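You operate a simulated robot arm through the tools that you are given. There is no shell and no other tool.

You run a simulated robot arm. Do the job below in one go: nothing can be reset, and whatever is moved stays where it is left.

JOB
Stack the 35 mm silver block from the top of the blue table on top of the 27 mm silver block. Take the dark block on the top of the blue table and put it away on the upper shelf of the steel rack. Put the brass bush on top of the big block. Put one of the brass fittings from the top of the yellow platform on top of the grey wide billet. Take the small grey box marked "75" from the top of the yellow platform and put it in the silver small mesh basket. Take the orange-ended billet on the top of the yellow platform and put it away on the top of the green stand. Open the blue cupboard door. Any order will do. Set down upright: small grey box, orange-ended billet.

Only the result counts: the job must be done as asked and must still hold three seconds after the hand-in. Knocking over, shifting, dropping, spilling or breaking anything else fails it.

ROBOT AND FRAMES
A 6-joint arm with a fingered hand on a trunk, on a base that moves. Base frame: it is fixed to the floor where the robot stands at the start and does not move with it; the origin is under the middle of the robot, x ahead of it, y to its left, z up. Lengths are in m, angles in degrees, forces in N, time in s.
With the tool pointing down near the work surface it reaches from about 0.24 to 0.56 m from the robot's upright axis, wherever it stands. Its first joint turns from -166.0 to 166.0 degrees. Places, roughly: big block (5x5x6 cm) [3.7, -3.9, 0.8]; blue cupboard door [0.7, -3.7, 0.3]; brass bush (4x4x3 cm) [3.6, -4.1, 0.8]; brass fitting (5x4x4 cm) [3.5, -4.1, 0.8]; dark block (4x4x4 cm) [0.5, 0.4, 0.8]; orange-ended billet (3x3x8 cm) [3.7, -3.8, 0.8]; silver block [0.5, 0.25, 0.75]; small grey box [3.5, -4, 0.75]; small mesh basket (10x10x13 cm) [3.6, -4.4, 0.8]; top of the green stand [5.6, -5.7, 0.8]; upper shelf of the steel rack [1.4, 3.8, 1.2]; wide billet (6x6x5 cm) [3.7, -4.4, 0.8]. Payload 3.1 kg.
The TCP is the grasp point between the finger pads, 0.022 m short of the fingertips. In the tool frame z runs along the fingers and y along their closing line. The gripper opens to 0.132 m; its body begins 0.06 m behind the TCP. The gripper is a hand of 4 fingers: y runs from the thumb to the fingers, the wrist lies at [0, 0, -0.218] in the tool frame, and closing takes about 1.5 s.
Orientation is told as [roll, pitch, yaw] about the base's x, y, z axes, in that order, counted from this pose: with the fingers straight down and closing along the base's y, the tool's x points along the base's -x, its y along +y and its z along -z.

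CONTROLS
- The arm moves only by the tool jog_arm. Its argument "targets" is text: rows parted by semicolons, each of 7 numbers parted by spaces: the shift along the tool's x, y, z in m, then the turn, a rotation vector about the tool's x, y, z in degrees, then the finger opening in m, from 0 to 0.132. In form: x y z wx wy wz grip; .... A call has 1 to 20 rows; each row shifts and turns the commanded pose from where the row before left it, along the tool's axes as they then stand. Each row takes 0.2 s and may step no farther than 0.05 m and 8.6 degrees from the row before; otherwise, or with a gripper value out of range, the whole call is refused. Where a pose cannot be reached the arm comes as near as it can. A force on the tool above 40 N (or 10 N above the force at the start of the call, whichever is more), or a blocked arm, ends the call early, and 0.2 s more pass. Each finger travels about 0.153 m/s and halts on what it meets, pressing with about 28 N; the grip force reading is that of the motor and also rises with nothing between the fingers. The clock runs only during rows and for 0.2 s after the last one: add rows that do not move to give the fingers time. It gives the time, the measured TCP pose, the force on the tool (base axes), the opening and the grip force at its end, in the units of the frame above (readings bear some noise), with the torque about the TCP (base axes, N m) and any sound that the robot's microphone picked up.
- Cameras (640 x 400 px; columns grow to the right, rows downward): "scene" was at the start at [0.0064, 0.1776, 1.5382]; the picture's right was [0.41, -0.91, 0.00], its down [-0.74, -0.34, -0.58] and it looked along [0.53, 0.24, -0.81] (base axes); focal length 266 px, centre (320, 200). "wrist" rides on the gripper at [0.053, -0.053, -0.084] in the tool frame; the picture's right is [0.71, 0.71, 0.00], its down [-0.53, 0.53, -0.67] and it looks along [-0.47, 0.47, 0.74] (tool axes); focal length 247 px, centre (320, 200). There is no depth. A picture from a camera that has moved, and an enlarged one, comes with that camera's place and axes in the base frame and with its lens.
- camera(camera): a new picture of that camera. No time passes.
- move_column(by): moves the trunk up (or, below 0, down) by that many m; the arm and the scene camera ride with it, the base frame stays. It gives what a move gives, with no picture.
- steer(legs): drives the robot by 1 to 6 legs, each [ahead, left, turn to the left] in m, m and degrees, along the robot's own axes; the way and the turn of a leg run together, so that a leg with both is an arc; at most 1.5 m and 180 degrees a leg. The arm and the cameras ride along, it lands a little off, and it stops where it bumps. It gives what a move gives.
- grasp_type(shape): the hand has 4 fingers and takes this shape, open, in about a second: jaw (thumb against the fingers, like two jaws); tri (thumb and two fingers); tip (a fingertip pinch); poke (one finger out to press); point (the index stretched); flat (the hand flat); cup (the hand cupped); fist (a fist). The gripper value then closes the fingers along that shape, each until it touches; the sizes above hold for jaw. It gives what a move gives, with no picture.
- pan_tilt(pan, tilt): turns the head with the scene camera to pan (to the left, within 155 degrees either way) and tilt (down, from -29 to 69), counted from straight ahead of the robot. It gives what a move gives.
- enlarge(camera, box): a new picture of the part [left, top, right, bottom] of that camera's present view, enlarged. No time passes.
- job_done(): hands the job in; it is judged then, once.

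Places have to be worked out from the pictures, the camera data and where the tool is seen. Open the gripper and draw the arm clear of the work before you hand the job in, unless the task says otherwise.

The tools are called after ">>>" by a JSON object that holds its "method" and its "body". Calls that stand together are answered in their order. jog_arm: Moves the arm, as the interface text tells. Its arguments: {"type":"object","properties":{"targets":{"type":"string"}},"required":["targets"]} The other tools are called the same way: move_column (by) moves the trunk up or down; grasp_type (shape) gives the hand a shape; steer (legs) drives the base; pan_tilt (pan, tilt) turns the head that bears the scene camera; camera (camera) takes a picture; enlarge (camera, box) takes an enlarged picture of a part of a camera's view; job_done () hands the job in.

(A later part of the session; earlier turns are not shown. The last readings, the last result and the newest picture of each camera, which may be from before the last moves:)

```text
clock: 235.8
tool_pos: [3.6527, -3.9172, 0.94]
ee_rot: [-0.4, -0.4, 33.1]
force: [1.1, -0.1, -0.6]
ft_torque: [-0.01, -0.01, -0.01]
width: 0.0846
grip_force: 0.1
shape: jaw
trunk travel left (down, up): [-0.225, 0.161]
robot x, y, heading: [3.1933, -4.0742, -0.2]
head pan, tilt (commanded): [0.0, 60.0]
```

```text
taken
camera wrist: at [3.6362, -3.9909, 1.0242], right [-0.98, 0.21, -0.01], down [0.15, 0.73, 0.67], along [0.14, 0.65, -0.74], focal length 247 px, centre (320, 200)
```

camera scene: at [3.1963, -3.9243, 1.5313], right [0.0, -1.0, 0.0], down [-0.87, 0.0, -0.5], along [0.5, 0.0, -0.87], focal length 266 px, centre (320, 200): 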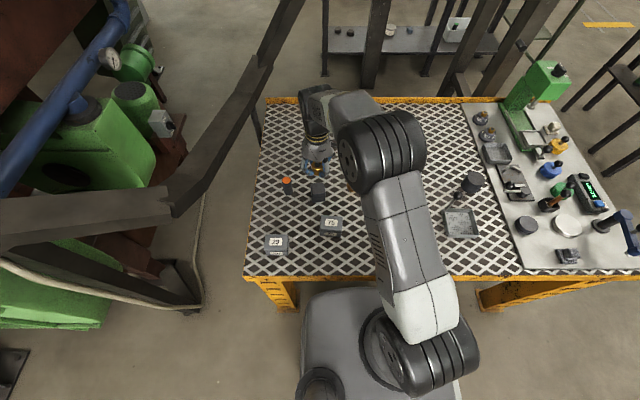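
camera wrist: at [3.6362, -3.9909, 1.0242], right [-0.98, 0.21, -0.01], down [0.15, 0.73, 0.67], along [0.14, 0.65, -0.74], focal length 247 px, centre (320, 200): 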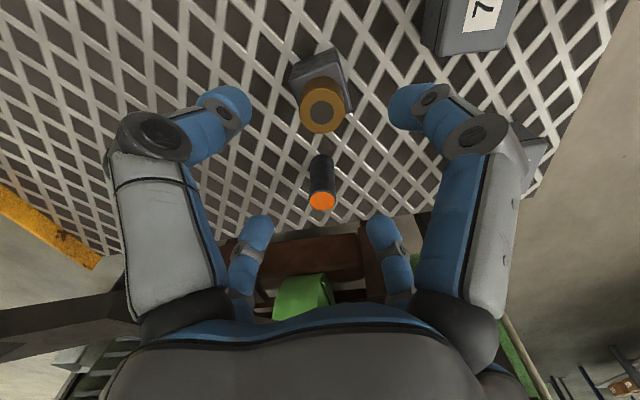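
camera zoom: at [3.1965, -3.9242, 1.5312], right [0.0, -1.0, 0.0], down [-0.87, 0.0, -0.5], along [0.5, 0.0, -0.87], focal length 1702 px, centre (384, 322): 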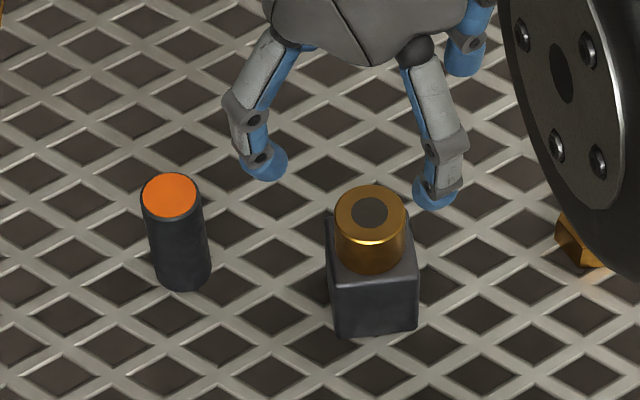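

The bush stands centred on the block. Next the box "75" at about (3.537, −3.959), turned by about −5°; I move above it and align the hand.

>>> {"method": "jog_arm", "body": {"targets": "0.04 0.0094 0 0 0 0 0.1; 0.04 0.0094 0 0 0 0 0.1; 0.04 0.0094 0 0 0 0 0.1; 0 0 0 0 0 7.62 0.1; 0 0 0 0 0 7.62 0.1; 0 0 0 0 0 7.62 0.1; 0 0 0 0 0 7.62 0.1; 0 0 0 0 0 7.62 0.1; 0 0 0.02 0 0 0 0.1; 0 0 0 0 0 0 0.1"}}

>>> {"method": "camera", "body": {"camera": "wrist"}}

>>> {"method": "enlarge", "body": {"camera": "wrist", "box": [240, 40, 400, 140]}}

>>> {"method": "enlarge", "body": {"camera": "scene", "box": [280, 190, 380, 252]}}

```text
clock: 238.0
tool_pos: [3.5354, -3.96, 0.9169]
ee_rot: [0.0, -0.5, -5.1]
force: [0.1, 0.6, 0.9]
ft_torque: [0.0, 0.03, 0.0]
width: 0.1001
grip_force: 0.1
shape: jaw
trunk travel left (down, up): [-0.225, 0.161]
robot x, y, heading: [3.1926, -4.0715, -0.2]
head pan, tilt (commanded): [0.0, 60.0]
```

```text
taken
camera wrist: at [3.4755, -4.0077, 1.0011], right [-0.64, 0.77, -0.01], down [0.57, 0.48, 0.67], along [0.52, 0.43, -0.74], focal length 247 px, centre (320, 200)
```

wrist: 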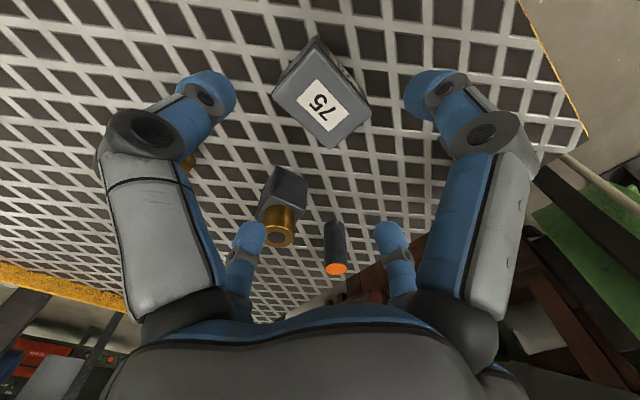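

```text
4.00 times, centred on (320, 90) of wrist
camera zoom: at [3.4755, -4.0077, 1.0011], right [-0.64, 0.77, -0.01], down [0.57, 0.48, 0.67], along [0.52, 0.43, -0.74], focal length 988 px, centre (320, 640)
```

zoom: 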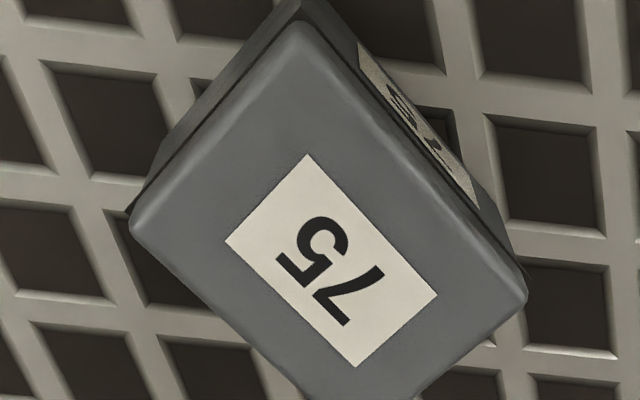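

```text
6.40 times, centred on (330, 221) of scene
camera zoom: at [3.1957, -3.9245, 1.5313], right [0.0, -1.0, 0.0], down [-0.87, 0.0, -0.5], along [0.5, 0.0, -0.87], focal length 1702 px, centre (256, 66)
```

zoom: 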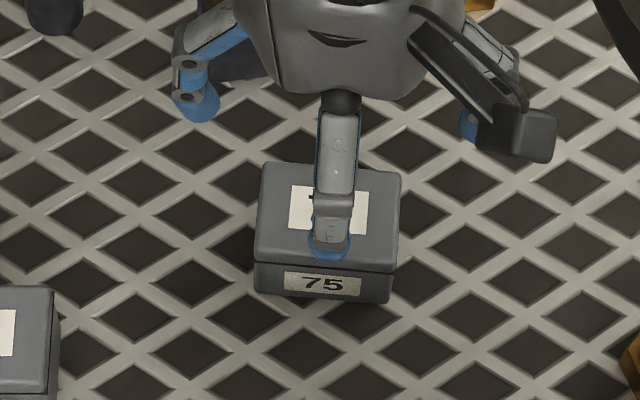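

The box's top is at about (3.533, −3.958, 0.809), about 65×52×49 mm with a lid rim, and the hand is aligned. I descend so the fingertips cover its upper 2 cm and close.

>>> {"method": "jog_arm", "body": {"targets": "0 0.0015 0.04 0 0 0 0.1; 0 0 0.04 0 0 0 0.1; 0 0 0.024 0 0 0 0.1; 0 0 0 0 0 0 0.1"}}

>>> {"method": "camera", "body": {"camera": "wrist"}}

>>> {"method": "enlarge", "body": {"camera": "scene", "box": [280, 190, 380, 252]}}

```text
clock: 239.0
tool_pos: [3.5337, -3.9586, 0.8131]
ee_rot: [0.0, -0.5, -5.1]
force: [0.1, -0.7, -0.3]
ft_torque: [0.06, 0.0, -0.01]
width: 0.0998
grip_force: 0.2
shape: jaw
trunk travel left (down, up): [-0.225, 0.161]
robot x, y, heading: [3.1922, -4.0712, -0.2]
head pan, tilt (commanded): [0.0, 60.0]
```

```text
taken
camera wrist: at [3.4766, -4.006, 0.8973], right [-0.64, 0.77, -0.01], down [0.56, 0.48, 0.67], along [0.52, 0.43, -0.74], focal length 247 px, centre (320, 200)
```

wrist: 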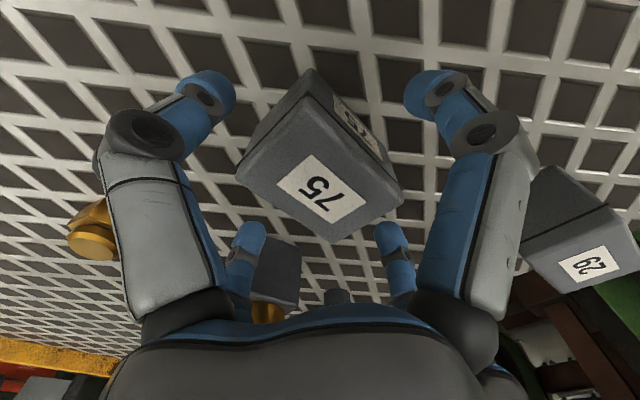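

```text
6.40 times, centred on (330, 221) of scene
camera zoom: at [3.1959, -3.9244, 1.5313], right [0.0, -1.0, 0.0], down [-0.87, 0.0, -0.5], along [0.5, 0.0, -0.87], focal length 1702 px, centre (256, 66)
```

zoom: 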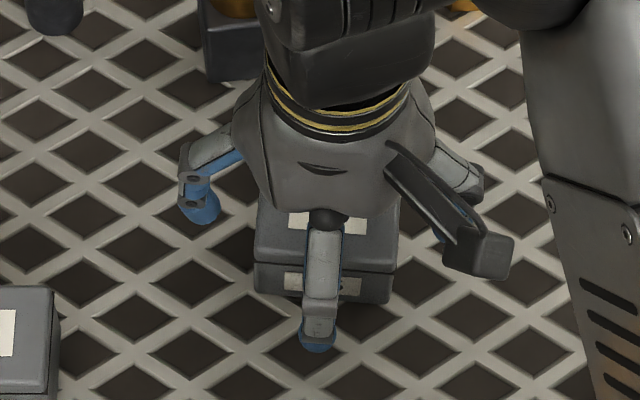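

The box is centred between the fingers; closing.

>>> {"method": "jog_arm", "body": {"targets": "0 0 0.002 0 0 0 0.085; 0 0 0 0 0 0 0.065; 0 0 0 0 0 0 0.04; 0 0 0 0 0 0 0; 0 0 0 0 0 0 0; 0 0 0 0 0 0 0; 0 0 0 0 0 0 0; 0 0 0 0 0 0 0"}}

>>> {"method": "camera", "body": {"camera": "wrist"}}

```text
clock: 240.8
tool_pos: [3.5361, -3.9578, 0.8127]
ee_rot: [0.0, -0.4, -5.1]
force: [-0.8, -0.6, 0.0]
ft_torque: [0.02, -0.03, 0.03]
width: 0.0529
grip_force: 28.1
shape: jaw
trunk travel left (down, up): [-0.225, 0.161]
robot x, y, heading: [3.1856, -4.0701, -0.1]
head pan, tilt (commanded): [0.0, 60.0]
```

```text
taken
camera wrist: at [3.4766, -4.0063, 0.8958], right [-0.64, 0.77, -0.01], down [0.56, 0.48, 0.67], along [0.52, 0.43, -0.74], focal length 247 px, centre (320, 200)
```

wrist: 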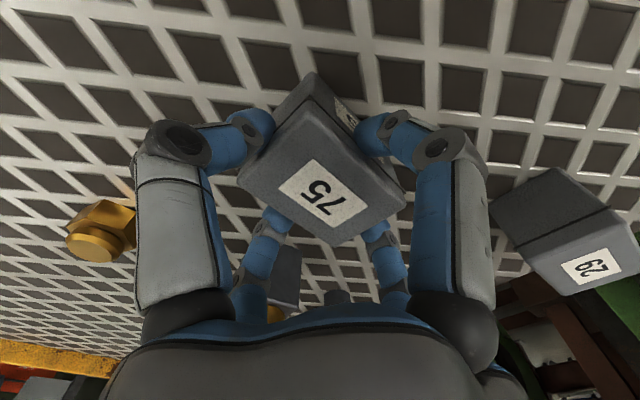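

Gripped. I lift slowly and check that the whole box (not only its lid) comes up.

>>> {"method": "jog_arm", "body": {"targets": "0 0 -0.005 0 0 0 0; 0 0 -0.01 0 0 0 0; 0 0 -0.015 0 0 0 0; 0 0 -0.02 0 0 0 0; 0 0 -0.03 0 0 0 0; 0 0 -0.03 0 0 0 0; 0 0 -0.03 0 0 0 0; 0 0 0 0 0 0 0"}}

>>> {"method": "camera", "body": {"camera": "wrist"}}

>>> {"method": "camera", "body": {"camera": "scene"}}

```text
clock: 242.6
tool_pos: [3.5356, -3.9558, 0.9522]
ee_rot: [0.0, -0.3, -5.2]
force: [0.0, -0.5, -2.5]
ft_torque: [-0.02, -0.01, -0.03]
width: 0.053
grip_force: 28.4
shape: jaw
trunk travel left (down, up): [-0.225, 0.161]
robot x, y, heading: [3.1884, -4.0729, -0.1]
head pan, tilt (commanded): [0.0, 60.0]
```

```text
taken
camera wrist: at [3.4758, -4.0041, 1.036], right [-0.64, 0.77, -0.01], down [0.57, 0.48, 0.67], along [0.52, 0.43, -0.74], focal length 247 px, centre (320, 200)
```

wrist: 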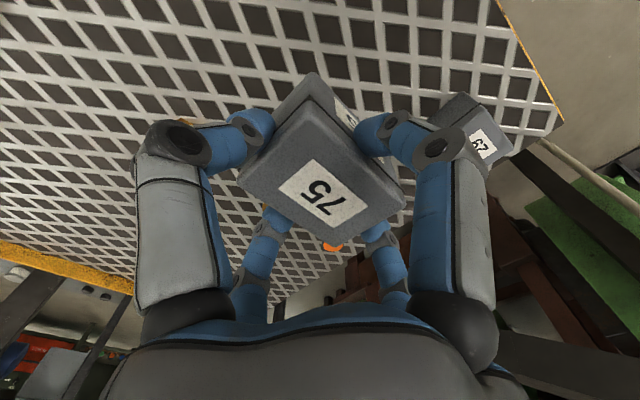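

```text
taken
camera scene: at [3.1966, -3.9242, 1.5312], right [0.0, -1.0, 0.0], down [-0.87, 0.0, -0.5], along [0.5, 0.0, -0.87], focal length 266 px, centre (320, 200)
```

scene: 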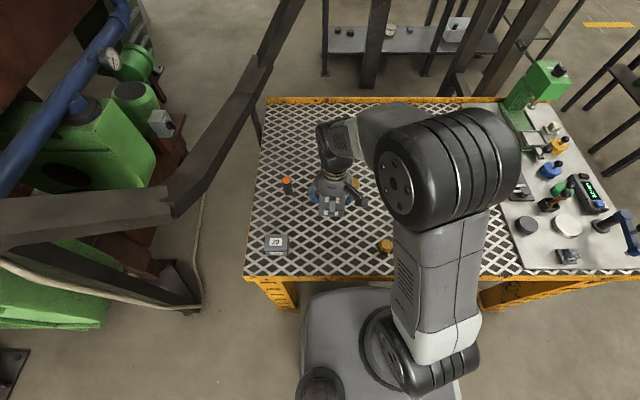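

The whole box came up. I move the arm to the left for a moment so the head camera can look straight into the mesh basket.

>>> {"method": "jog_arm", "body": {"targets": "0.0255 0.0329 -0.01 0 0 0 0; 0.0255 0.0329 -0.01 0 0 0 0; 0.0255 0.0329 -0.01 0 0 0 0; 0.0255 0.0329 -0.01 0 0 0 0; 0 0 0 0 0 0 0"}}

>>> {"method": "pan_tilt", "body": {"pan": -30, "tilt": 55}}

>>> {"method": "camera", "body": {"camera": "scene"}}

```text
clock: 243.8
tool_pos: [3.4454, -3.8183, 0.9903]
ee_rot: [-0.1, -0.4, -5.0]
force: [-0.4, -0.5, -1.6]
ft_torque: [-0.02, -0.02, -0.04]
width: 0.0526
grip_force: 28.1
shape: jaw
trunk travel left (down, up): [-0.225, 0.161]
robot x, y, heading: [3.1895, -4.072, -0.0]
head pan, tilt (commanded): [0.0, 60.0]
```

```text
clock: 244.7
tool_pos: [3.4464, -3.8195, 0.9897]
ee_rot: [-0.1, -0.6, -5.1]
force: [-0.3, 0.1, -2.1]
ft_torque: [-0.02, -0.05, 0.01]
width: 0.053
grip_force: 27.8
shape: jaw
trunk travel left (down, up): [-0.225, 0.161]
robot x, y, heading: [3.1893, -4.0707, 0.3]
head pan, tilt (commanded): [-30.0, 55.0]
```

```text
taken
camera scene: at [3.192, -3.9601, 1.5373], right [-0.5, -0.87, 0.0], down [-0.71, 0.41, -0.57], along [0.5, -0.29, -0.82], focal length 266 px, centre (320, 200)
```

scene: 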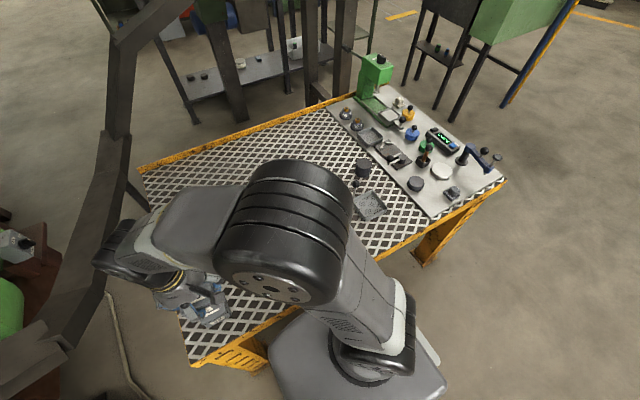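

>>> {"method": "enlarge", "body": {"camera": "scene", "box": [335, 150, 415, 200]}}

>>> {"method": "enlarge", "body": {"camera": "scene", "box": [335, 180, 415, 230]}}

```text
8.00 times, centred on (375, 175) of scene
camera zoom: at [3.192, -3.9601, 1.5373], right [-0.5, -0.87, 0.0], down [-0.71, 0.41, -0.57], along [0.5, -0.29, -0.82], focal length 2128 px, centre (-120, 400)
```

zoom: 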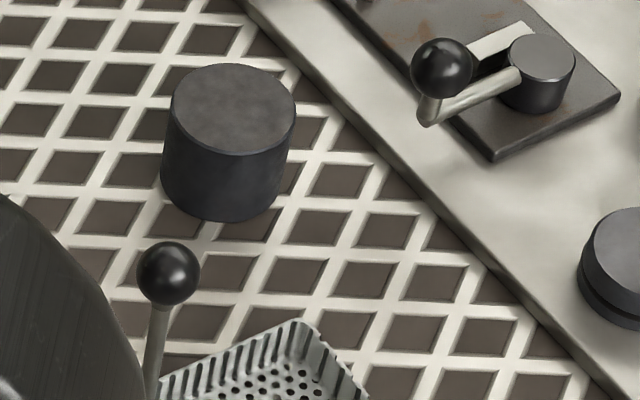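

```text
8.00 times, centred on (375, 205) of scene
camera zoom: at [3.192, -3.9601, 1.5373], right [-0.5, -0.87, 0.0], down [-0.71, 0.41, -0.57], along [0.5, -0.29, -0.82], focal length 2128 px, centre (-120, 160)
```

zoom: 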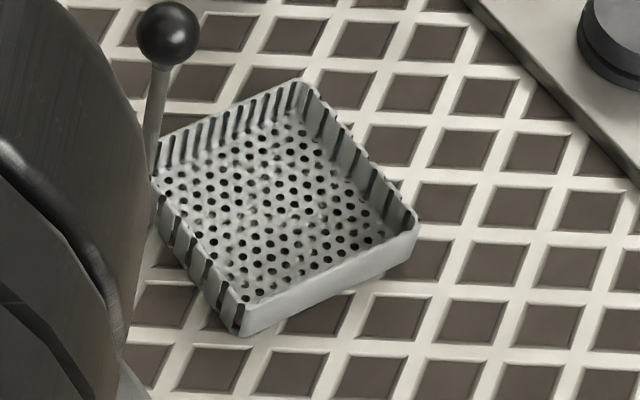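

The basket's rim is at z≈0.79, about 8 cm square, centred near (3.547, −4.360), with its knob post at the (+x,+y) corner. The box fits; I carry it over the basket at safe height and align it, shifted slightly away from the post.

>>> {"method": "jog_arm", "body": {"targets": "-0.0119 -0.04445 0 0 0 0 0; -0.0119 -0.04445 0 0 0 0 0; -0.0119 -0.04445 0 0 0 0 0; -0.0119 -0.04445 0 0 0 0 0; -0.0119 -0.04445 0 0 0 0 0; -0.0119 -0.04445 0 0 0 0 0; -0.0119 -0.04445 0 0 0 0 0; -0.0119 -0.04445 0 0 0 0 0; -0.0119 -0.04445 0 0 0 0 0; -0.0119 -0.04445 0 0 0 0 0; -0.0119 -0.04445 0 0 0 0 0; -0.0119 -0.04445 0 0 0 0 0; 0 0 0 0 0 -4 0; 0 0 0 0 0 0 0"}}

>>> {"method": "camera", "body": {"camera": "wrist"}}

>>> {"method": "pan_tilt", "body": {"pan": 0, "tilt": 55}}

>>> {"method": "camera", "body": {"camera": "scene"}}

```text
clock: 247.7
tool_pos: [3.5413, -4.3648, 0.9918]
ee_rot: [0.0, -0.4, -0.9]
force: [-0.4, 0.2, -1.8]
ft_torque: [0.03, 0.0, 0.05]
width: 0.0527
grip_force: 27.5
shape: jaw
trunk travel left (down, up): [-0.225, 0.161]
robot x, y, heading: [3.1873, -4.0683, -0.0]
head pan, tilt (commanded): [-30.0, 55.0]
```

```text
taken
camera wrist: at [3.4848, -4.4168, 1.0752], right [-0.69, 0.72, -0.01], down [0.53, 0.52, 0.67], along [0.49, 0.46, -0.74], focal length 247 px, centre (320, 200)
```

wrist: 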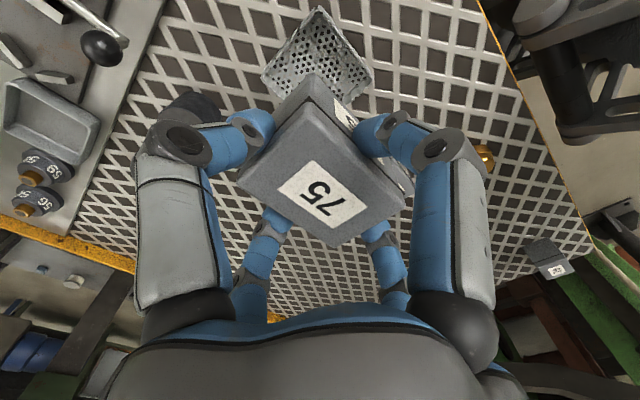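

```text
clock: 248.7
tool_pos: [3.5409, -4.3635, 0.9918]
ee_rot: [-0.1, -0.6, -1.2]
force: [-0.8, -0.5, -2.9]
ft_torque: [-0.01, -0.01, -0.01]
width: 0.0528
grip_force: 28.1
shape: jaw
trunk travel left (down, up): [-0.225, 0.161]
robot x, y, heading: [3.1913, -4.0721, -0.1]
head pan, tilt (commanded): [0.0, 55.0]
```

```text
taken
camera scene: at [3.2017, -3.9247, 1.5374], right [0.0, -1.0, 0.0], down [-0.82, 0.0, -0.57], along [0.57, 0.0, -0.82], focal length 266 px, centre (320, 200)
```

scene: 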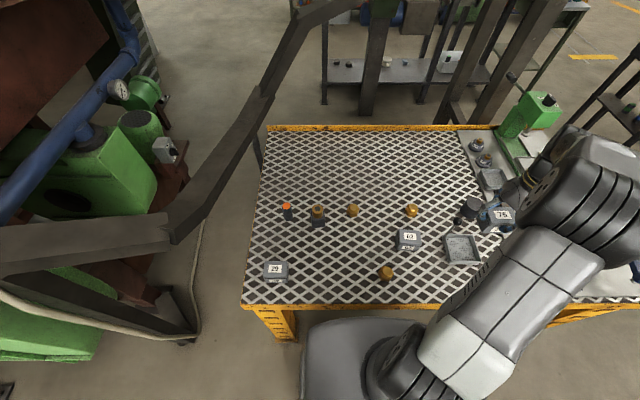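

>>> {"method": "enlarge", "body": {"camera": "wrist", "box": [240, 0, 400, 100]}}

>>> {"method": "enlarge", "body": {"camera": "scene", "box": [420, 190, 540, 265]}}

```text
4.00 times, centred on (320, 50) of wrist
camera zoom: at [3.4847, -4.4162, 1.0754], right [-0.69, 0.72, -0.01], down [0.53, 0.52, 0.67], along [0.49, 0.46, -0.74], focal length 988 px, centre (320, 800)
```

zoom: 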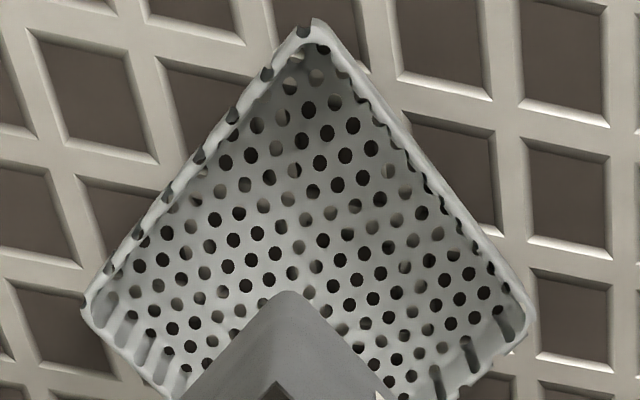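

```text
5.33 times, centred on (480, 228) of scene
camera zoom: at [3.2017, -3.9247, 1.5374], right [0.0, -1.0, 0.0], down [-0.82, 0.0, -0.57], along [0.57, 0.0, -0.82], focal length 1418 px, centre (-533, 53)
```

zoom: 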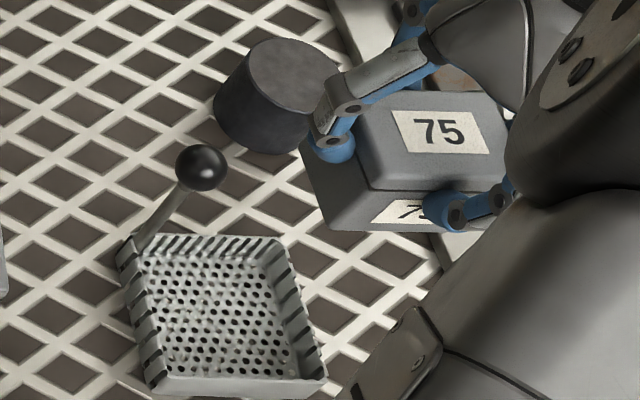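

The basket centre is at about (3.551, −4.361), rim z≈0.78, and the box hangs over it with clearance. I nudge +4 mm in x and lower to z≈0.86, box bottom about 3 cm above the rim.

>>> {"method": "jog_arm", "body": {"targets": "-0.004 0 0.03 0 0 0 0; 0 0 0.04 0 0 0 0; 0 0 0.04 0 0 0 0; 0 0 0.02 0 0 0 0; 0 0 0 0 0 0 0"}}

>>> {"method": "camera", "body": {"camera": "wrist"}}

>>> {"method": "enlarge", "body": {"camera": "scene", "box": [420, 190, 540, 265]}}

```text
clock: 249.9
tool_pos: [3.5453, -4.3626, 0.8616]
ee_rot: [0.0, -0.5, -1.1]
force: [0.0, -0.9, -1.9]
ft_torque: [-0.01, 0.01, 0.03]
width: 0.0525
grip_force: 28.7
shape: jaw
trunk travel left (down, up): [-0.225, 0.161]
robot x, y, heading: [3.1878, -4.0693, -0.0]
head pan, tilt (commanded): [0.0, 55.0]
```

```text
taken
camera wrist: at [3.4889, -4.4152, 0.9452], right [-0.69, 0.72, -0.01], down [0.53, 0.52, 0.67], along [0.49, 0.46, -0.74], focal length 247 px, centre (320, 200)
```

wrist: 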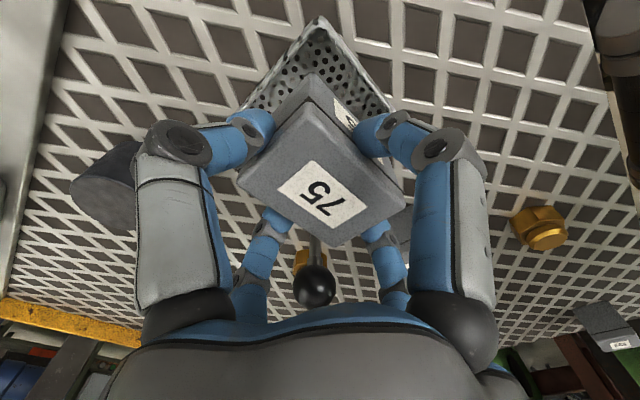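

```text
5.33 times, centred on (480, 228) of scene
camera zoom: at [3.2017, -3.9246, 1.5374], right [0.0, -1.0, 0.0], down [-0.82, 0.0, -0.57], along [0.57, 0.0, -0.82], focal length 1418 px, centre (-533, 53)
```

zoom: 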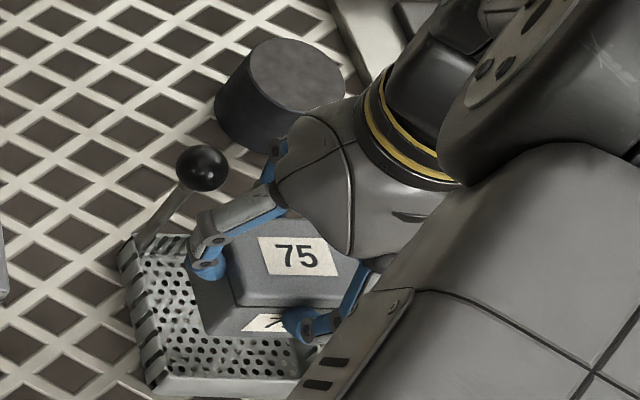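

Everything lines up: the box is over the basket and the knob passes between two fingers. I lower to z≈0.822 watching for contact.

>>> {"method": "jog_arm", "body": {"targets": "0 0 0.015 0 0 0 0; 0 0 0.012 0 0 0 0; 0 0 0.008 0 0 0 0; 0 0 0 0 0 0 0"}}

>>> {"method": "camera", "body": {"camera": "wrist"}}

>>> {"method": "enlarge", "body": {"camera": "scene", "box": [420, 190, 540, 265]}}

```text
clock: 250.9
tool_pos: [3.5454, -4.3639, 0.8254]
ee_rot: [0.0, -0.5, -1.1]
force: [-0.2, -0.3, -2.2]
ft_torque: [-0.03, -0.03, 0.03]
width: 0.0524
grip_force: 27.7
shape: jaw
trunk travel left (down, up): [-0.225, 0.161]
robot x, y, heading: [3.1899, -4.0694, 0.1]
head pan, tilt (commanded): [0.0, 55.0]
```

```text
taken
camera wrist: at [3.4898, -4.4155, 0.9106], right [-0.69, 0.72, -0.01], down [0.53, 0.52, 0.67], along [0.49, 0.46, -0.74], focal length 247 px, centre (320, 200)
```

wrist: 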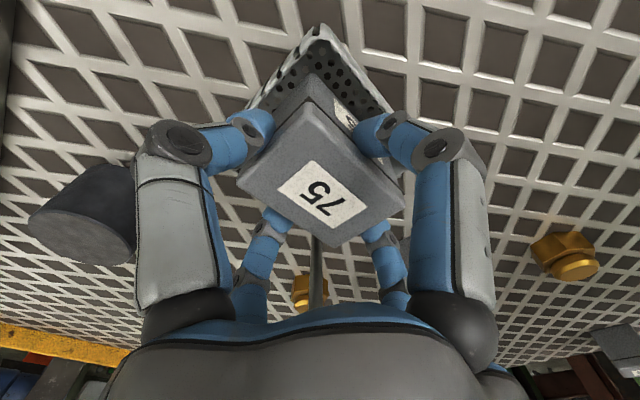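

```text
5.33 times, centred on (480, 228) of scene
camera zoom: at [3.2017, -3.9246, 1.5374], right [0.0, -1.0, 0.0], down [-0.82, 0.0, -0.57], along [0.57, 0.0, -0.82], focal length 1418 px, centre (-533, 53)
```

zoom: 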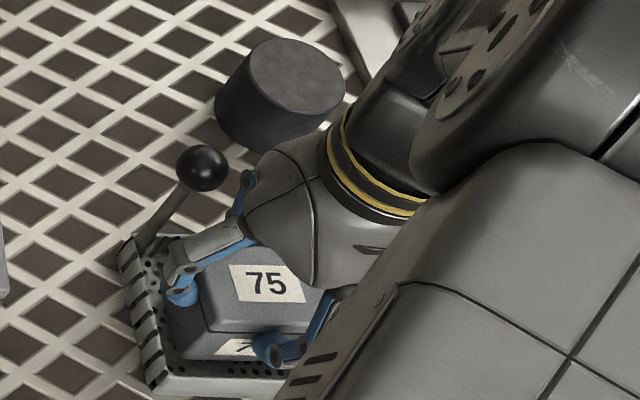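

>>> {"method": "jog_arm", "body": {"targets": "0 0 0.003 0 0 0 0; 0 0 0.003 0 0 0 0; 0 0 0 0 0 0 0"}}

```text
clock: 251.7
tool_pos: [3.5449, -4.3644, 0.822]
ee_rot: [0.0, -0.4, -1.1]
force: [-0.2, -0.4, -2.8]
ft_torque: [0.0, 0.02, 0.0]
width: 0.0525
grip_force: 28.2
shape: jaw
trunk travel left (down, up): [-0.225, 0.161]
robot x, y, heading: [3.19, -4.0698, -0.2]
head pan, tilt (commanded): [0.0, 55.0]
```

>>> {"method": "jog_arm", "body": {"targets": "0 0 0.002 0 0 0 0; 0 0 0.002 0 0 0 0; 0 0 0 0 0 0 0"}}

```text
clock: 252.5
tool_pos: [3.5457, -4.3631, 0.8184]
ee_rot: [0.1, -0.5, -1.1]
force: [0.2, 0.2, -2.0]
ft_torque: [0.02, 0.0, -0.01]
width: 0.0526
grip_force: 28.1
shape: jaw
trunk travel left (down, up): [-0.225, 0.161]
robot x, y, heading: [3.1917, -4.0734, 0.1]
head pan, tilt (commanded): [0.0, 55.0]
```

>>> {"method": "jog_arm", "body": {"targets": "0 0 0.0015 0 0 0 0; 0 0 0.0015 0 0 0 0; 0 0 0 0 0 0 0"}}

```text
clock: 253.3
tool_pos: [3.5457, -4.3621, 0.8149]
ee_rot: [-0.1, -0.6, -1.1]
force: [0.5, 0.3, 6.7]
ft_torque: [-0.04, 0.08, 0.04]
width: 0.0526
grip_force: 28.3
shape: jaw
trunk travel left (down, up): [-0.225, 0.161]
robot x, y, heading: [3.1901, -4.0693, -0.2]
head pan, tilt (commanded): [0.0, 55.0]
```

Contact with the basket floor. I release gently.

>>> {"method": "jog_arm", "body": {"targets": "0 0 -0.0005 0 0 0 0.05; 0 0 0 0 0 0 0.06; 0 0 0 0 0 0 0.07; 0 0 0 0 0 0 0.08; 0 0 0 0 0 0 0.085; 0 0 0 0 0 0 0.085"}}

>>> {"method": "camera", "body": {"camera": "wrist"}}

>>> {"method": "enlarge", "body": {"camera": "scene", "box": [420, 190, 540, 265]}}

```text
clock: 254.7
tool_pos: [3.5443, -4.3634, 0.8142]
ee_rot: [0.0, -0.5, -1.1]
force: [0.0, -0.2, 0.4]
ft_torque: [-0.01, 0.04, -0.02]
width: 0.0846
grip_force: 0.1
shape: jaw
trunk travel left (down, up): [-0.225, 0.161]
robot x, y, heading: [3.1944, -4.0725, 0.0]
head pan, tilt (commanded): [0.0, 55.0]
```

```text
taken
camera wrist: at [3.4895, -4.4147, 0.8988], right [-0.69, 0.72, -0.01], down [0.53, 0.52, 0.67], along [0.49, 0.46, -0.74], focal length 247 px, centre (320, 200)
```

wrist: 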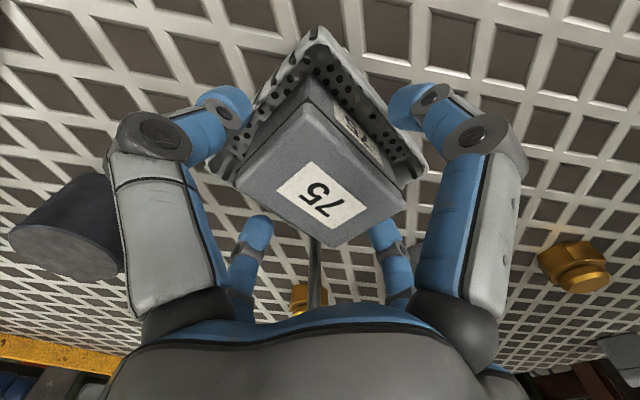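

```text
5.33 times, centred on (480, 228) of scene
camera zoom: at [3.2015, -3.9245, 1.5373], right [0.0, -1.0, 0.0], down [-0.82, 0.0, -0.57], along [0.57, 0.0, -0.82], focal length 1418 px, centre (-533, 53)
```

zoom: 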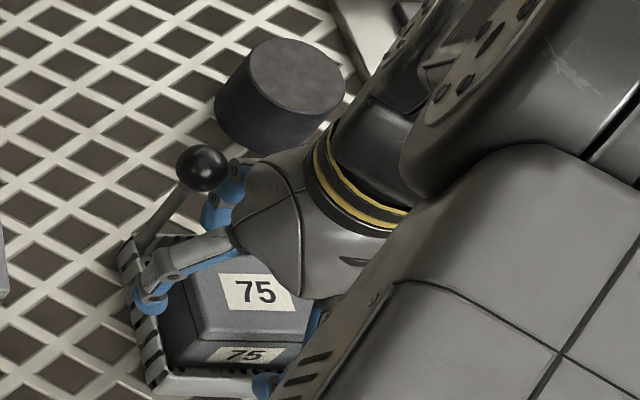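

The box stands upright in the basket. I rise straight up.

>>> {"method": "jog_arm", "body": {"targets": "0 0 -0.01 0 0 0 0.085; 0 0 -0.02 0 0 0 0.085; 0 0 -0.03 0 0 0 0.085; 0 0 -0.04 0 0 0 0.085; 0 0 -0.04 0 0 0 0.085; 0 0 0 0 0 0 0.085"}}

>>> {"method": "camera", "body": {"camera": "wrist"}}

>>> {"method": "enlarge", "body": {"camera": "scene", "box": [420, 190, 540, 265]}}

```text
clock: 256.1
tool_pos: [3.5435, -4.3631, 0.9566]
ee_rot: [0.0, -0.5, -1.1]
force: [0.1, 0.6, -1.0]
ft_torque: [-0.01, -0.01, 0.01]
width: 0.0844
grip_force: 0.0
shape: jaw
trunk travel left (down, up): [-0.225, 0.161]
robot x, y, heading: [3.1904, -4.0699, -0.1]
head pan, tilt (commanded): [0.0, 55.0]
```

```text
taken
camera wrist: at [3.4884, -4.4152, 1.0397], right [-0.69, 0.72, -0.01], down [0.53, 0.52, 0.67], along [0.49, 0.46, -0.74], focal length 247 px, centre (320, 200)
```

wrist: 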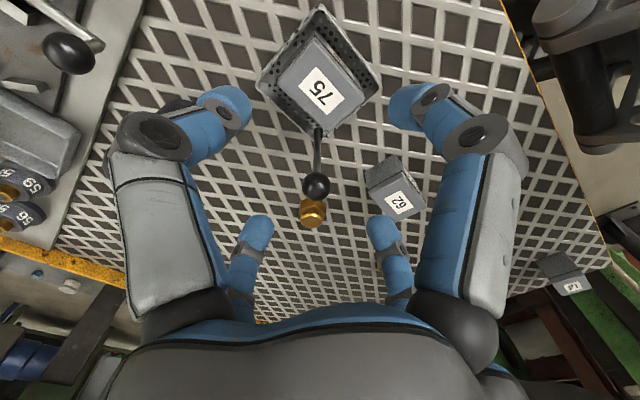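

```text
5.33 times, centred on (480, 228) of scene
camera zoom: at [3.2018, -3.9247, 1.5373], right [0.0, -1.0, 0.0], down [-0.82, 0.0, -0.57], along [0.57, 0.0, -0.82], focal length 1418 px, centre (-533, 53)
```

zoom: 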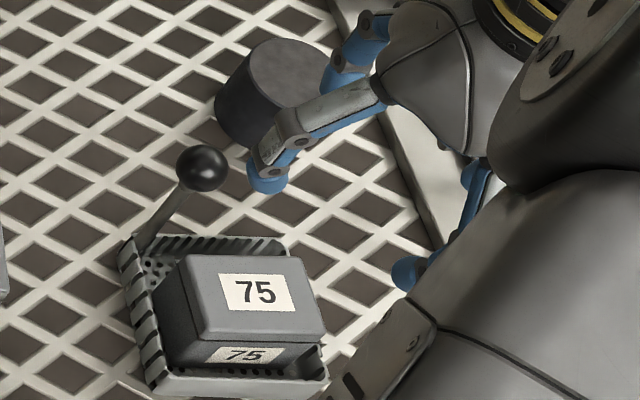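

Done: the box is in the basket. Next a brass fitting: the nearest one is at about (3.471, −4.116); I move above it.

>>> {"method": "jog_arm", "body": {"targets": "0.0121 0.0412 -0.002 0 0 0 0.085; 0.0121 0.0412 0 0 0 0 0.085; 0.0121 0.0412 0 0 0 0 0.085; 0.0121 0.0412 0 0 0 0 0.085; 0.0121 0.0412 0.02 0 0 0 0.085; 0.0121 0.0412 0.03 0 0 0 0.085; 0 0 0 0 0 0 0.085"}}

>>> {"method": "camera", "body": {"camera": "wrist"}}

>>> {"method": "enlarge", "body": {"camera": "wrist", "box": [240, 40, 400, 140]}}

>>> {"method": "camera", "body": {"camera": "scene"}}

```text
refused: row 6 steps farther than a row can; nothing moved
```

```text
taken
camera wrist: at [3.4884, -4.4152, 1.0397], right [-0.69, 0.72, -0.01], down [0.53, 0.52, 0.67], along [0.49, 0.46, -0.74], focal length 247 px, centre (320, 200)
```

wrist: 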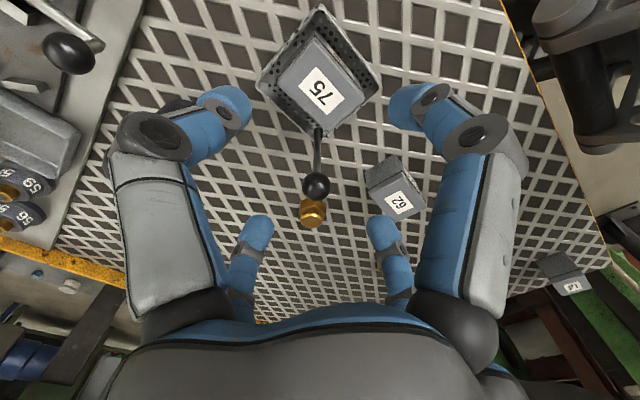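

```text
4.00 times, centred on (320, 90) of wrist
camera zoom: at [3.4884, -4.4152, 1.0397], right [-0.69, 0.72, -0.01], down [0.53, 0.52, 0.67], along [0.49, 0.46, -0.74], focal length 988 px, centre (320, 640)
```

zoom: 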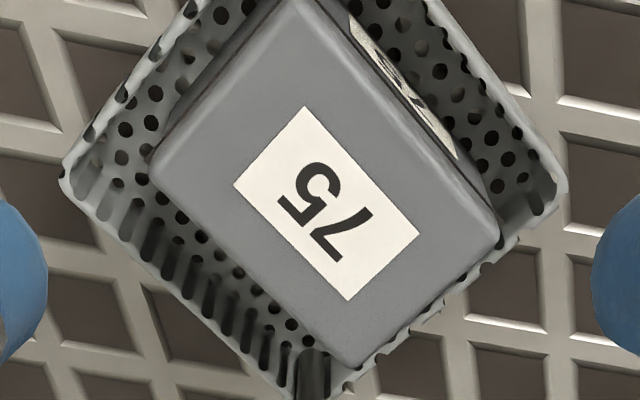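

```text
taken
camera scene: at [3.2018, -3.9247, 1.5373], right [0.0, -1.0, 0.0], down [-0.82, 0.0, -0.57], along [0.57, 0.0, -0.82], focal length 266 px, centre (320, 200)
```

scene: 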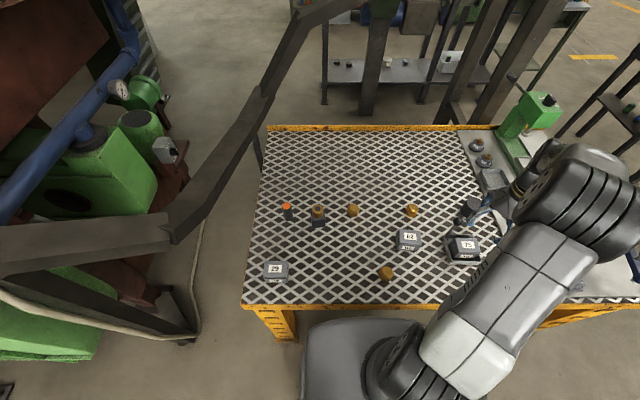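

The move was refused for a step too long in the last row; I split it into smaller steps.

>>> {"method": "jog_arm", "body": {"targets": "0.0121 0.0412 -0.002 0 0 0 0.085; 0.0121 0.0412 0 0 0 0 0.085; 0.0121 0.0412 0 0 0 0 0.085; 0.0121 0.0412 0 0 0 0 0.085; 0.0121 0.0412 0 0 0 0 0.085; 0.0121 0.0412 0 0 0 0 0.085; 0 0 0.03 0 0 0 0.085; 0 0 0.02 0 0 0 0.085; 0 0 0 0 0 0 0.085"}}

>>> {"method": "camera", "body": {"camera": "wrist"}}

>>> {"method": "enlarge", "body": {"camera": "wrist", "box": [240, 40, 400, 140]}}

>>> {"method": "enlarge", "body": {"camera": "scene", "box": [330, 240, 430, 302]}}

```text
clock: 258.1
tool_pos: [3.4771, -4.1133, 0.9046]
ee_rot: [0.0, -0.5, -1.1]
force: [-0.3, -0.3, 0.2]
ft_torque: [-0.04, 0.02, 0.01]
width: 0.0844
grip_force: 0.1
shape: jaw
trunk travel left (down, up): [-0.225, 0.161]
robot x, y, heading: [3.1895, -4.0733, -0.4]
head pan, tilt (commanded): [0.0, 55.0]
```

```text
taken
camera wrist: at [3.4219, -4.1655, 0.9885], right [-0.69, 0.72, -0.01], down [0.53, 0.52, 0.67], along [0.49, 0.46, -0.74], focal length 247 px, centre (320, 200)
```

wrist: 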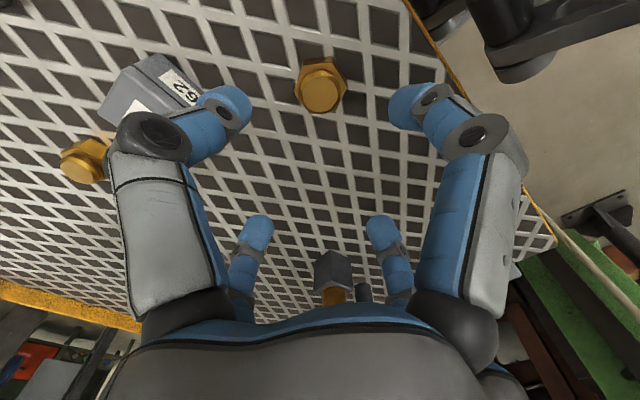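

```text
4.00 times, centred on (320, 90) of wrist
camera zoom: at [3.4219, -4.1655, 0.9885], right [-0.69, 0.72, -0.01], down [0.53, 0.52, 0.67], along [0.49, 0.46, -0.74], focal length 988 px, centre (320, 640)
```

zoom: 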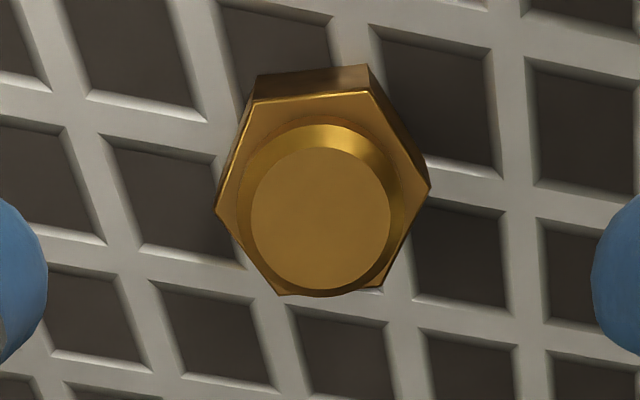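

```text
6.40 times, centred on (380, 271) of scene
camera zoom: at [3.2015, -3.9245, 1.5374], right [0.0, -1.0, 0.0], down [-0.82, 0.0, -0.57], along [0.57, 0.0, -0.82], focal length 1702 px, centre (-64, -254)
```

zoom: 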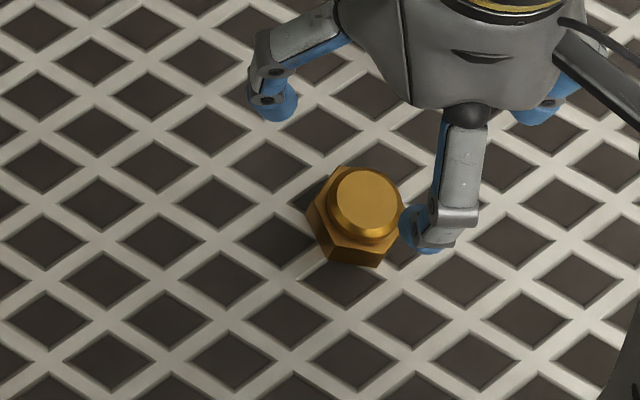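

The fitting is at (3.473, −4.119), top z≈0.79, hex base about 36 mm across flats; turning the hand to −9.6° puts two fingers on flats. I correct and descend in two stages.

>>> {"method": "jog_arm", "body": {"targets": "0.0035 -0.0056 0.02 0 0 0 0.08; 0 0 0.02 0 0 4.25 0.08; 0 0 0.02 0 0 4.25 0.08; 0 0 0.018 0 0 0 0.08; 0 0 0 0 0 0 0.08"}}

>>> {"method": "camera", "body": {"camera": "wrist"}}

>>> {"method": "enlarge", "body": {"camera": "wrist", "box": [240, 80, 400, 180]}}

```text
clock: 259.3
tool_pos: [3.4736, -4.1191, 0.827]
ee_rot: [0.0, -0.6, -9.7]
force: [-0.2, 0.2, -0.2]
ft_torque: [0.01, -0.01, 0.02]
width: 0.0806
grip_force: 0.0
shape: jaw
trunk travel left (down, up): [-0.225, 0.161]
robot x, y, heading: [3.1901, -4.0718, -0.1]
head pan, tilt (commanded): [0.0, 55.0]
```

```text
taken
camera wrist: at [3.4117, -4.1629, 0.9111], right [-0.58, 0.81, -0.01], down [0.6, 0.43, 0.67], along [0.55, 0.39, -0.74], focal length 247 px, centre (320, 200)
```

wrist: 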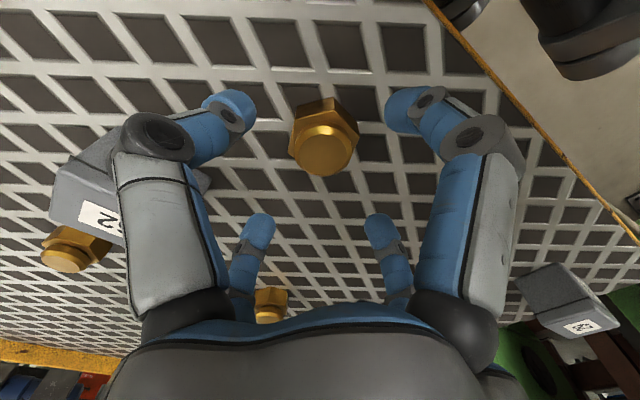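

```text
4.00 times, centred on (320, 130) of wrist
camera zoom: at [3.4117, -4.1629, 0.9111], right [-0.58, 0.81, -0.01], down [0.6, 0.43, 0.67], along [0.55, 0.39, -0.74], focal length 988 px, centre (320, 480)
```

zoom: 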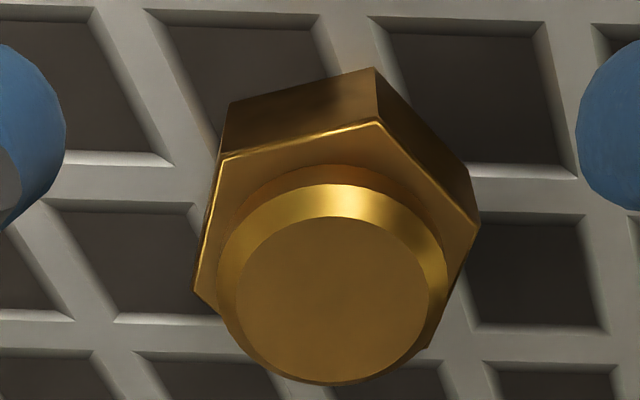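

Aligned, with flats facing the fingers. I descend the last 4 cm and close.

>>> {"method": "jog_arm", "body": {"targets": "0.0012 0.0012 0.02 0 0 0 0.08; 0 0 0.02 0 0 0 0.08; 0 0 0 0 0 0 0.06; 0 0 0 0 0 0 0.03; 0 0 0 0 0 0 0; 0 0 0 0 0 0 0; 0 0 0 0 0 0 0; 0 0 0 0 0 0 0; 0 0 0 0 0 0 0"}}

>>> {"method": "camera", "body": {"camera": "wrist"}}

```text
clock: 261.3
tool_pos: [3.4734, -4.1194, 0.7892]
ee_rot: [0.0, -0.5, -9.5]
force: [-0.4, 0.2, 0.3]
ft_torque: [-0.01, -0.02, 0.04]
width: 0.0349
grip_force: 28.4
shape: jaw
trunk travel left (down, up): [-0.225, 0.161]
robot x, y, heading: [3.1904, -4.0758, -0.3]
head pan, tilt (commanded): [0.0, 55.0]
```

```text
taken
camera wrist: at [3.4104, -4.1624, 0.8714], right [-0.58, 0.81, -0.01], down [0.6, 0.43, 0.67], along [0.55, 0.39, -0.74], focal length 247 px, centre (320, 200)
```

wrist: 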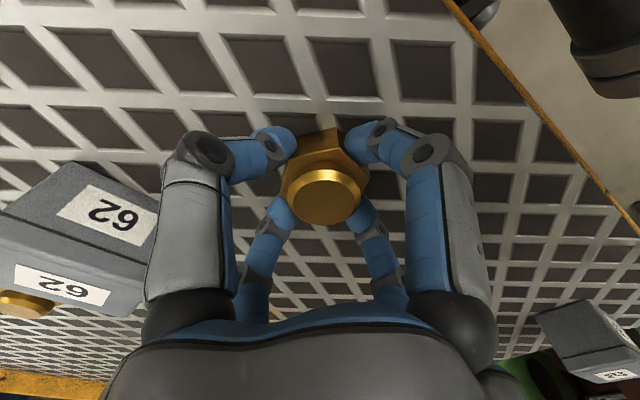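

Gripped. I lift it high, then check the wrist view.

>>> {"method": "jog_arm", "body": {"targets": "0 0 -0.01 0 0 0 0; 0 0 -0.02 0 0 0 0; 0 0 -0.03 0 0 0 0; 0 0 -0.04 0 0 0 0; 0 0 -0.04 0 0 0 0; 0 0 -0.04 0 0 0 0; 0 0 -0.03 0 0 0 0; 0 0 0 0 0 0 0"}}

>>> {"method": "camera", "body": {"camera": "wrist"}}

>>> {"method": "steer", "body": {"legs": [[0, -0.3, 0]]}}

>>> {"method": "camera", "body": {"camera": "scene"}}

```text
clock: 263.1
tool_pos: [3.4713, -4.117, 0.9985]
ee_rot: [0.0, -0.4, -9.7]
force: [1.2, 0.0, -2.7]
ft_torque: [0.02, -0.03, 0.02]
width: 0.0346
grip_force: 28.1
shape: jaw
trunk travel left (down, up): [-0.225, 0.161]
robot x, y, heading: [3.1884, -4.0709, -0.2]
head pan, tilt (commanded): [0.0, 55.0]
```

```text
taken
camera wrist: at [3.4084, -4.161, 1.0823], right [-0.58, 0.81, 0.0], down [0.6, 0.43, 0.67], along [0.55, 0.39, -0.74], focal length 247 px, centre (320, 200)
```

wrist: 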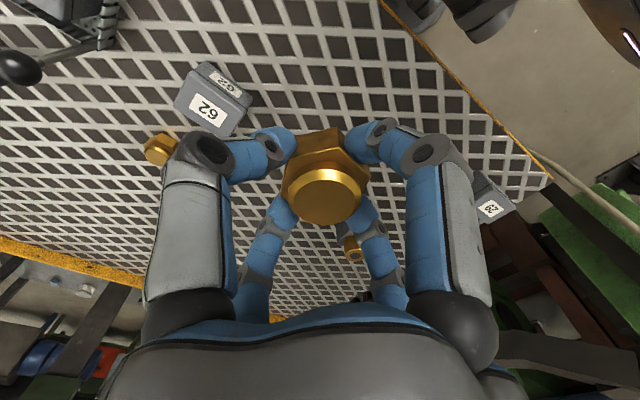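

```text
clock: 265.1
tool_pos: [3.4695, -4.415, 0.9982]
ee_rot: [0.1, -0.5, -9.7]
force: [-1.1, -0.6, -1.5]
ft_torque: [0.05, -0.03, 0.04]
width: 0.0343
grip_force: 28.2
shape: jaw
trunk travel left (down, up): [-0.225, 0.161]
robot x, y, heading: [3.1883, -4.3626, -0.3]
head pan, tilt (commanded): [0.0, 55.0]
```

```text
taken
camera scene: at [3.2013, -4.2222, 1.5375], right [0.0, -1.0, 0.0], down [-0.82, 0.0, -0.57], along [0.57, 0.0, -0.82], focal length 266 px, centre (320, 200)
```

scene: 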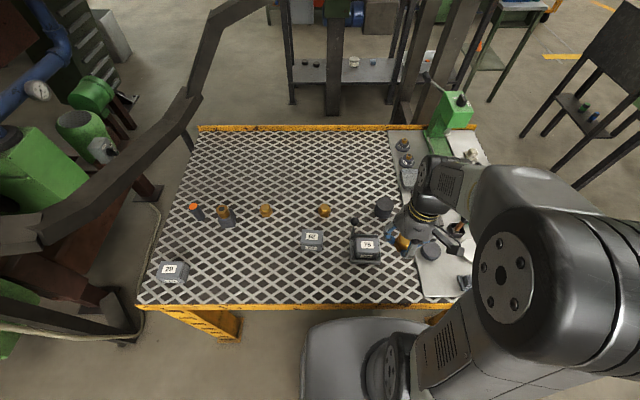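

I move the fitting over the wide billet at about (3.688, −4.433).

>>> {"method": "jog_arm", "body": {"targets": "-0.0436 0.0038 0 0 0 0 0; -0.0436 0.0038 0 0 0 0 0; -0.0436 0.0038 0.01 0 0 0 0; -0.0436 0.0038 0.02 0 0 0 0; -0.0436 0.0038 0.02 0 0 0 0; 0 0 0 0 0 0 0"}}

>>> {"method": "camera", "body": {"camera": "wrist"}}

>>> {"method": "enlarge", "body": {"camera": "wrist", "box": [240, 20, 400, 120]}}

>>> {"method": "enlarge", "body": {"camera": "scene", "box": [340, 170, 460, 245]}}

```text
clock: 266.5
tool_pos: [3.6889, -4.4344, 0.9528]
ee_rot: [0.0, -0.4, -9.7]
force: [0.5, 0.8, -2.5]
ft_torque: [-0.03, -0.01, 0.02]
width: 0.0343
grip_force: 28.1
shape: jaw
trunk travel left (down, up): [-0.225, 0.161]
robot x, y, heading: [3.1893, -4.3687, -0.1]
head pan, tilt (commanded): [0.0, 55.0]
```

```text
taken
camera wrist: at [3.6256, -4.4777, 1.0363], right [-0.58, 0.82, 0.0], down [0.6, 0.43, 0.67], along [0.55, 0.39, -0.74], focal length 247 px, centre (320, 200)
```

wrist: 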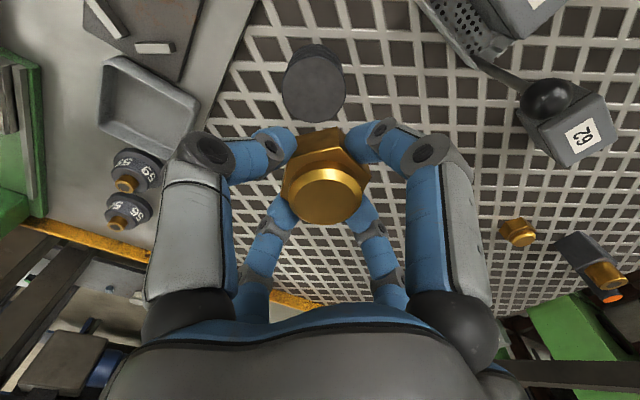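

```text
4.00 times, centred on (320, 70) of wrist
camera zoom: at [3.6256, -4.4777, 1.0363], right [-0.58, 0.82, 0.0], down [0.6, 0.43, 0.67], along [0.55, 0.39, -0.74], focal length 988 px, centre (320, 720)
```

zoom: 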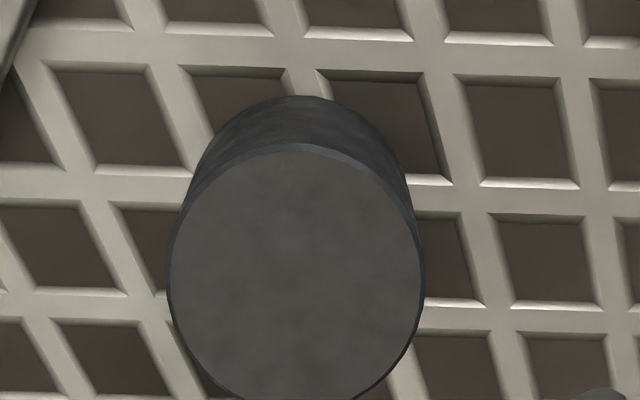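

```text
5.33 times, centred on (400, 208) of scene
camera zoom: at [3.2004, -4.2208, 1.5374], right [0.0, -1.0, 0.0], down [-0.82, 0.0, -0.57], along [0.57, 0.0, -0.82], focal length 1418 px, centre (-107, 160)
```

zoom: 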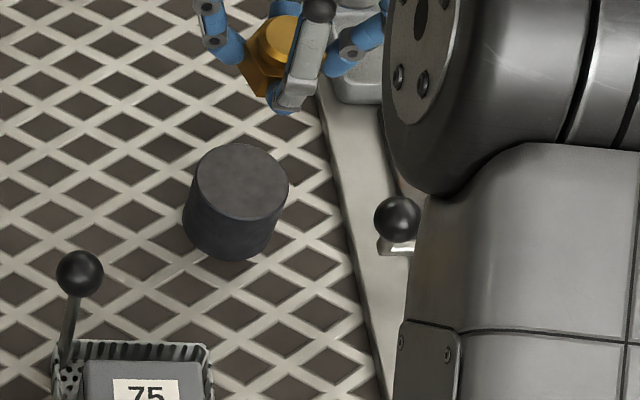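

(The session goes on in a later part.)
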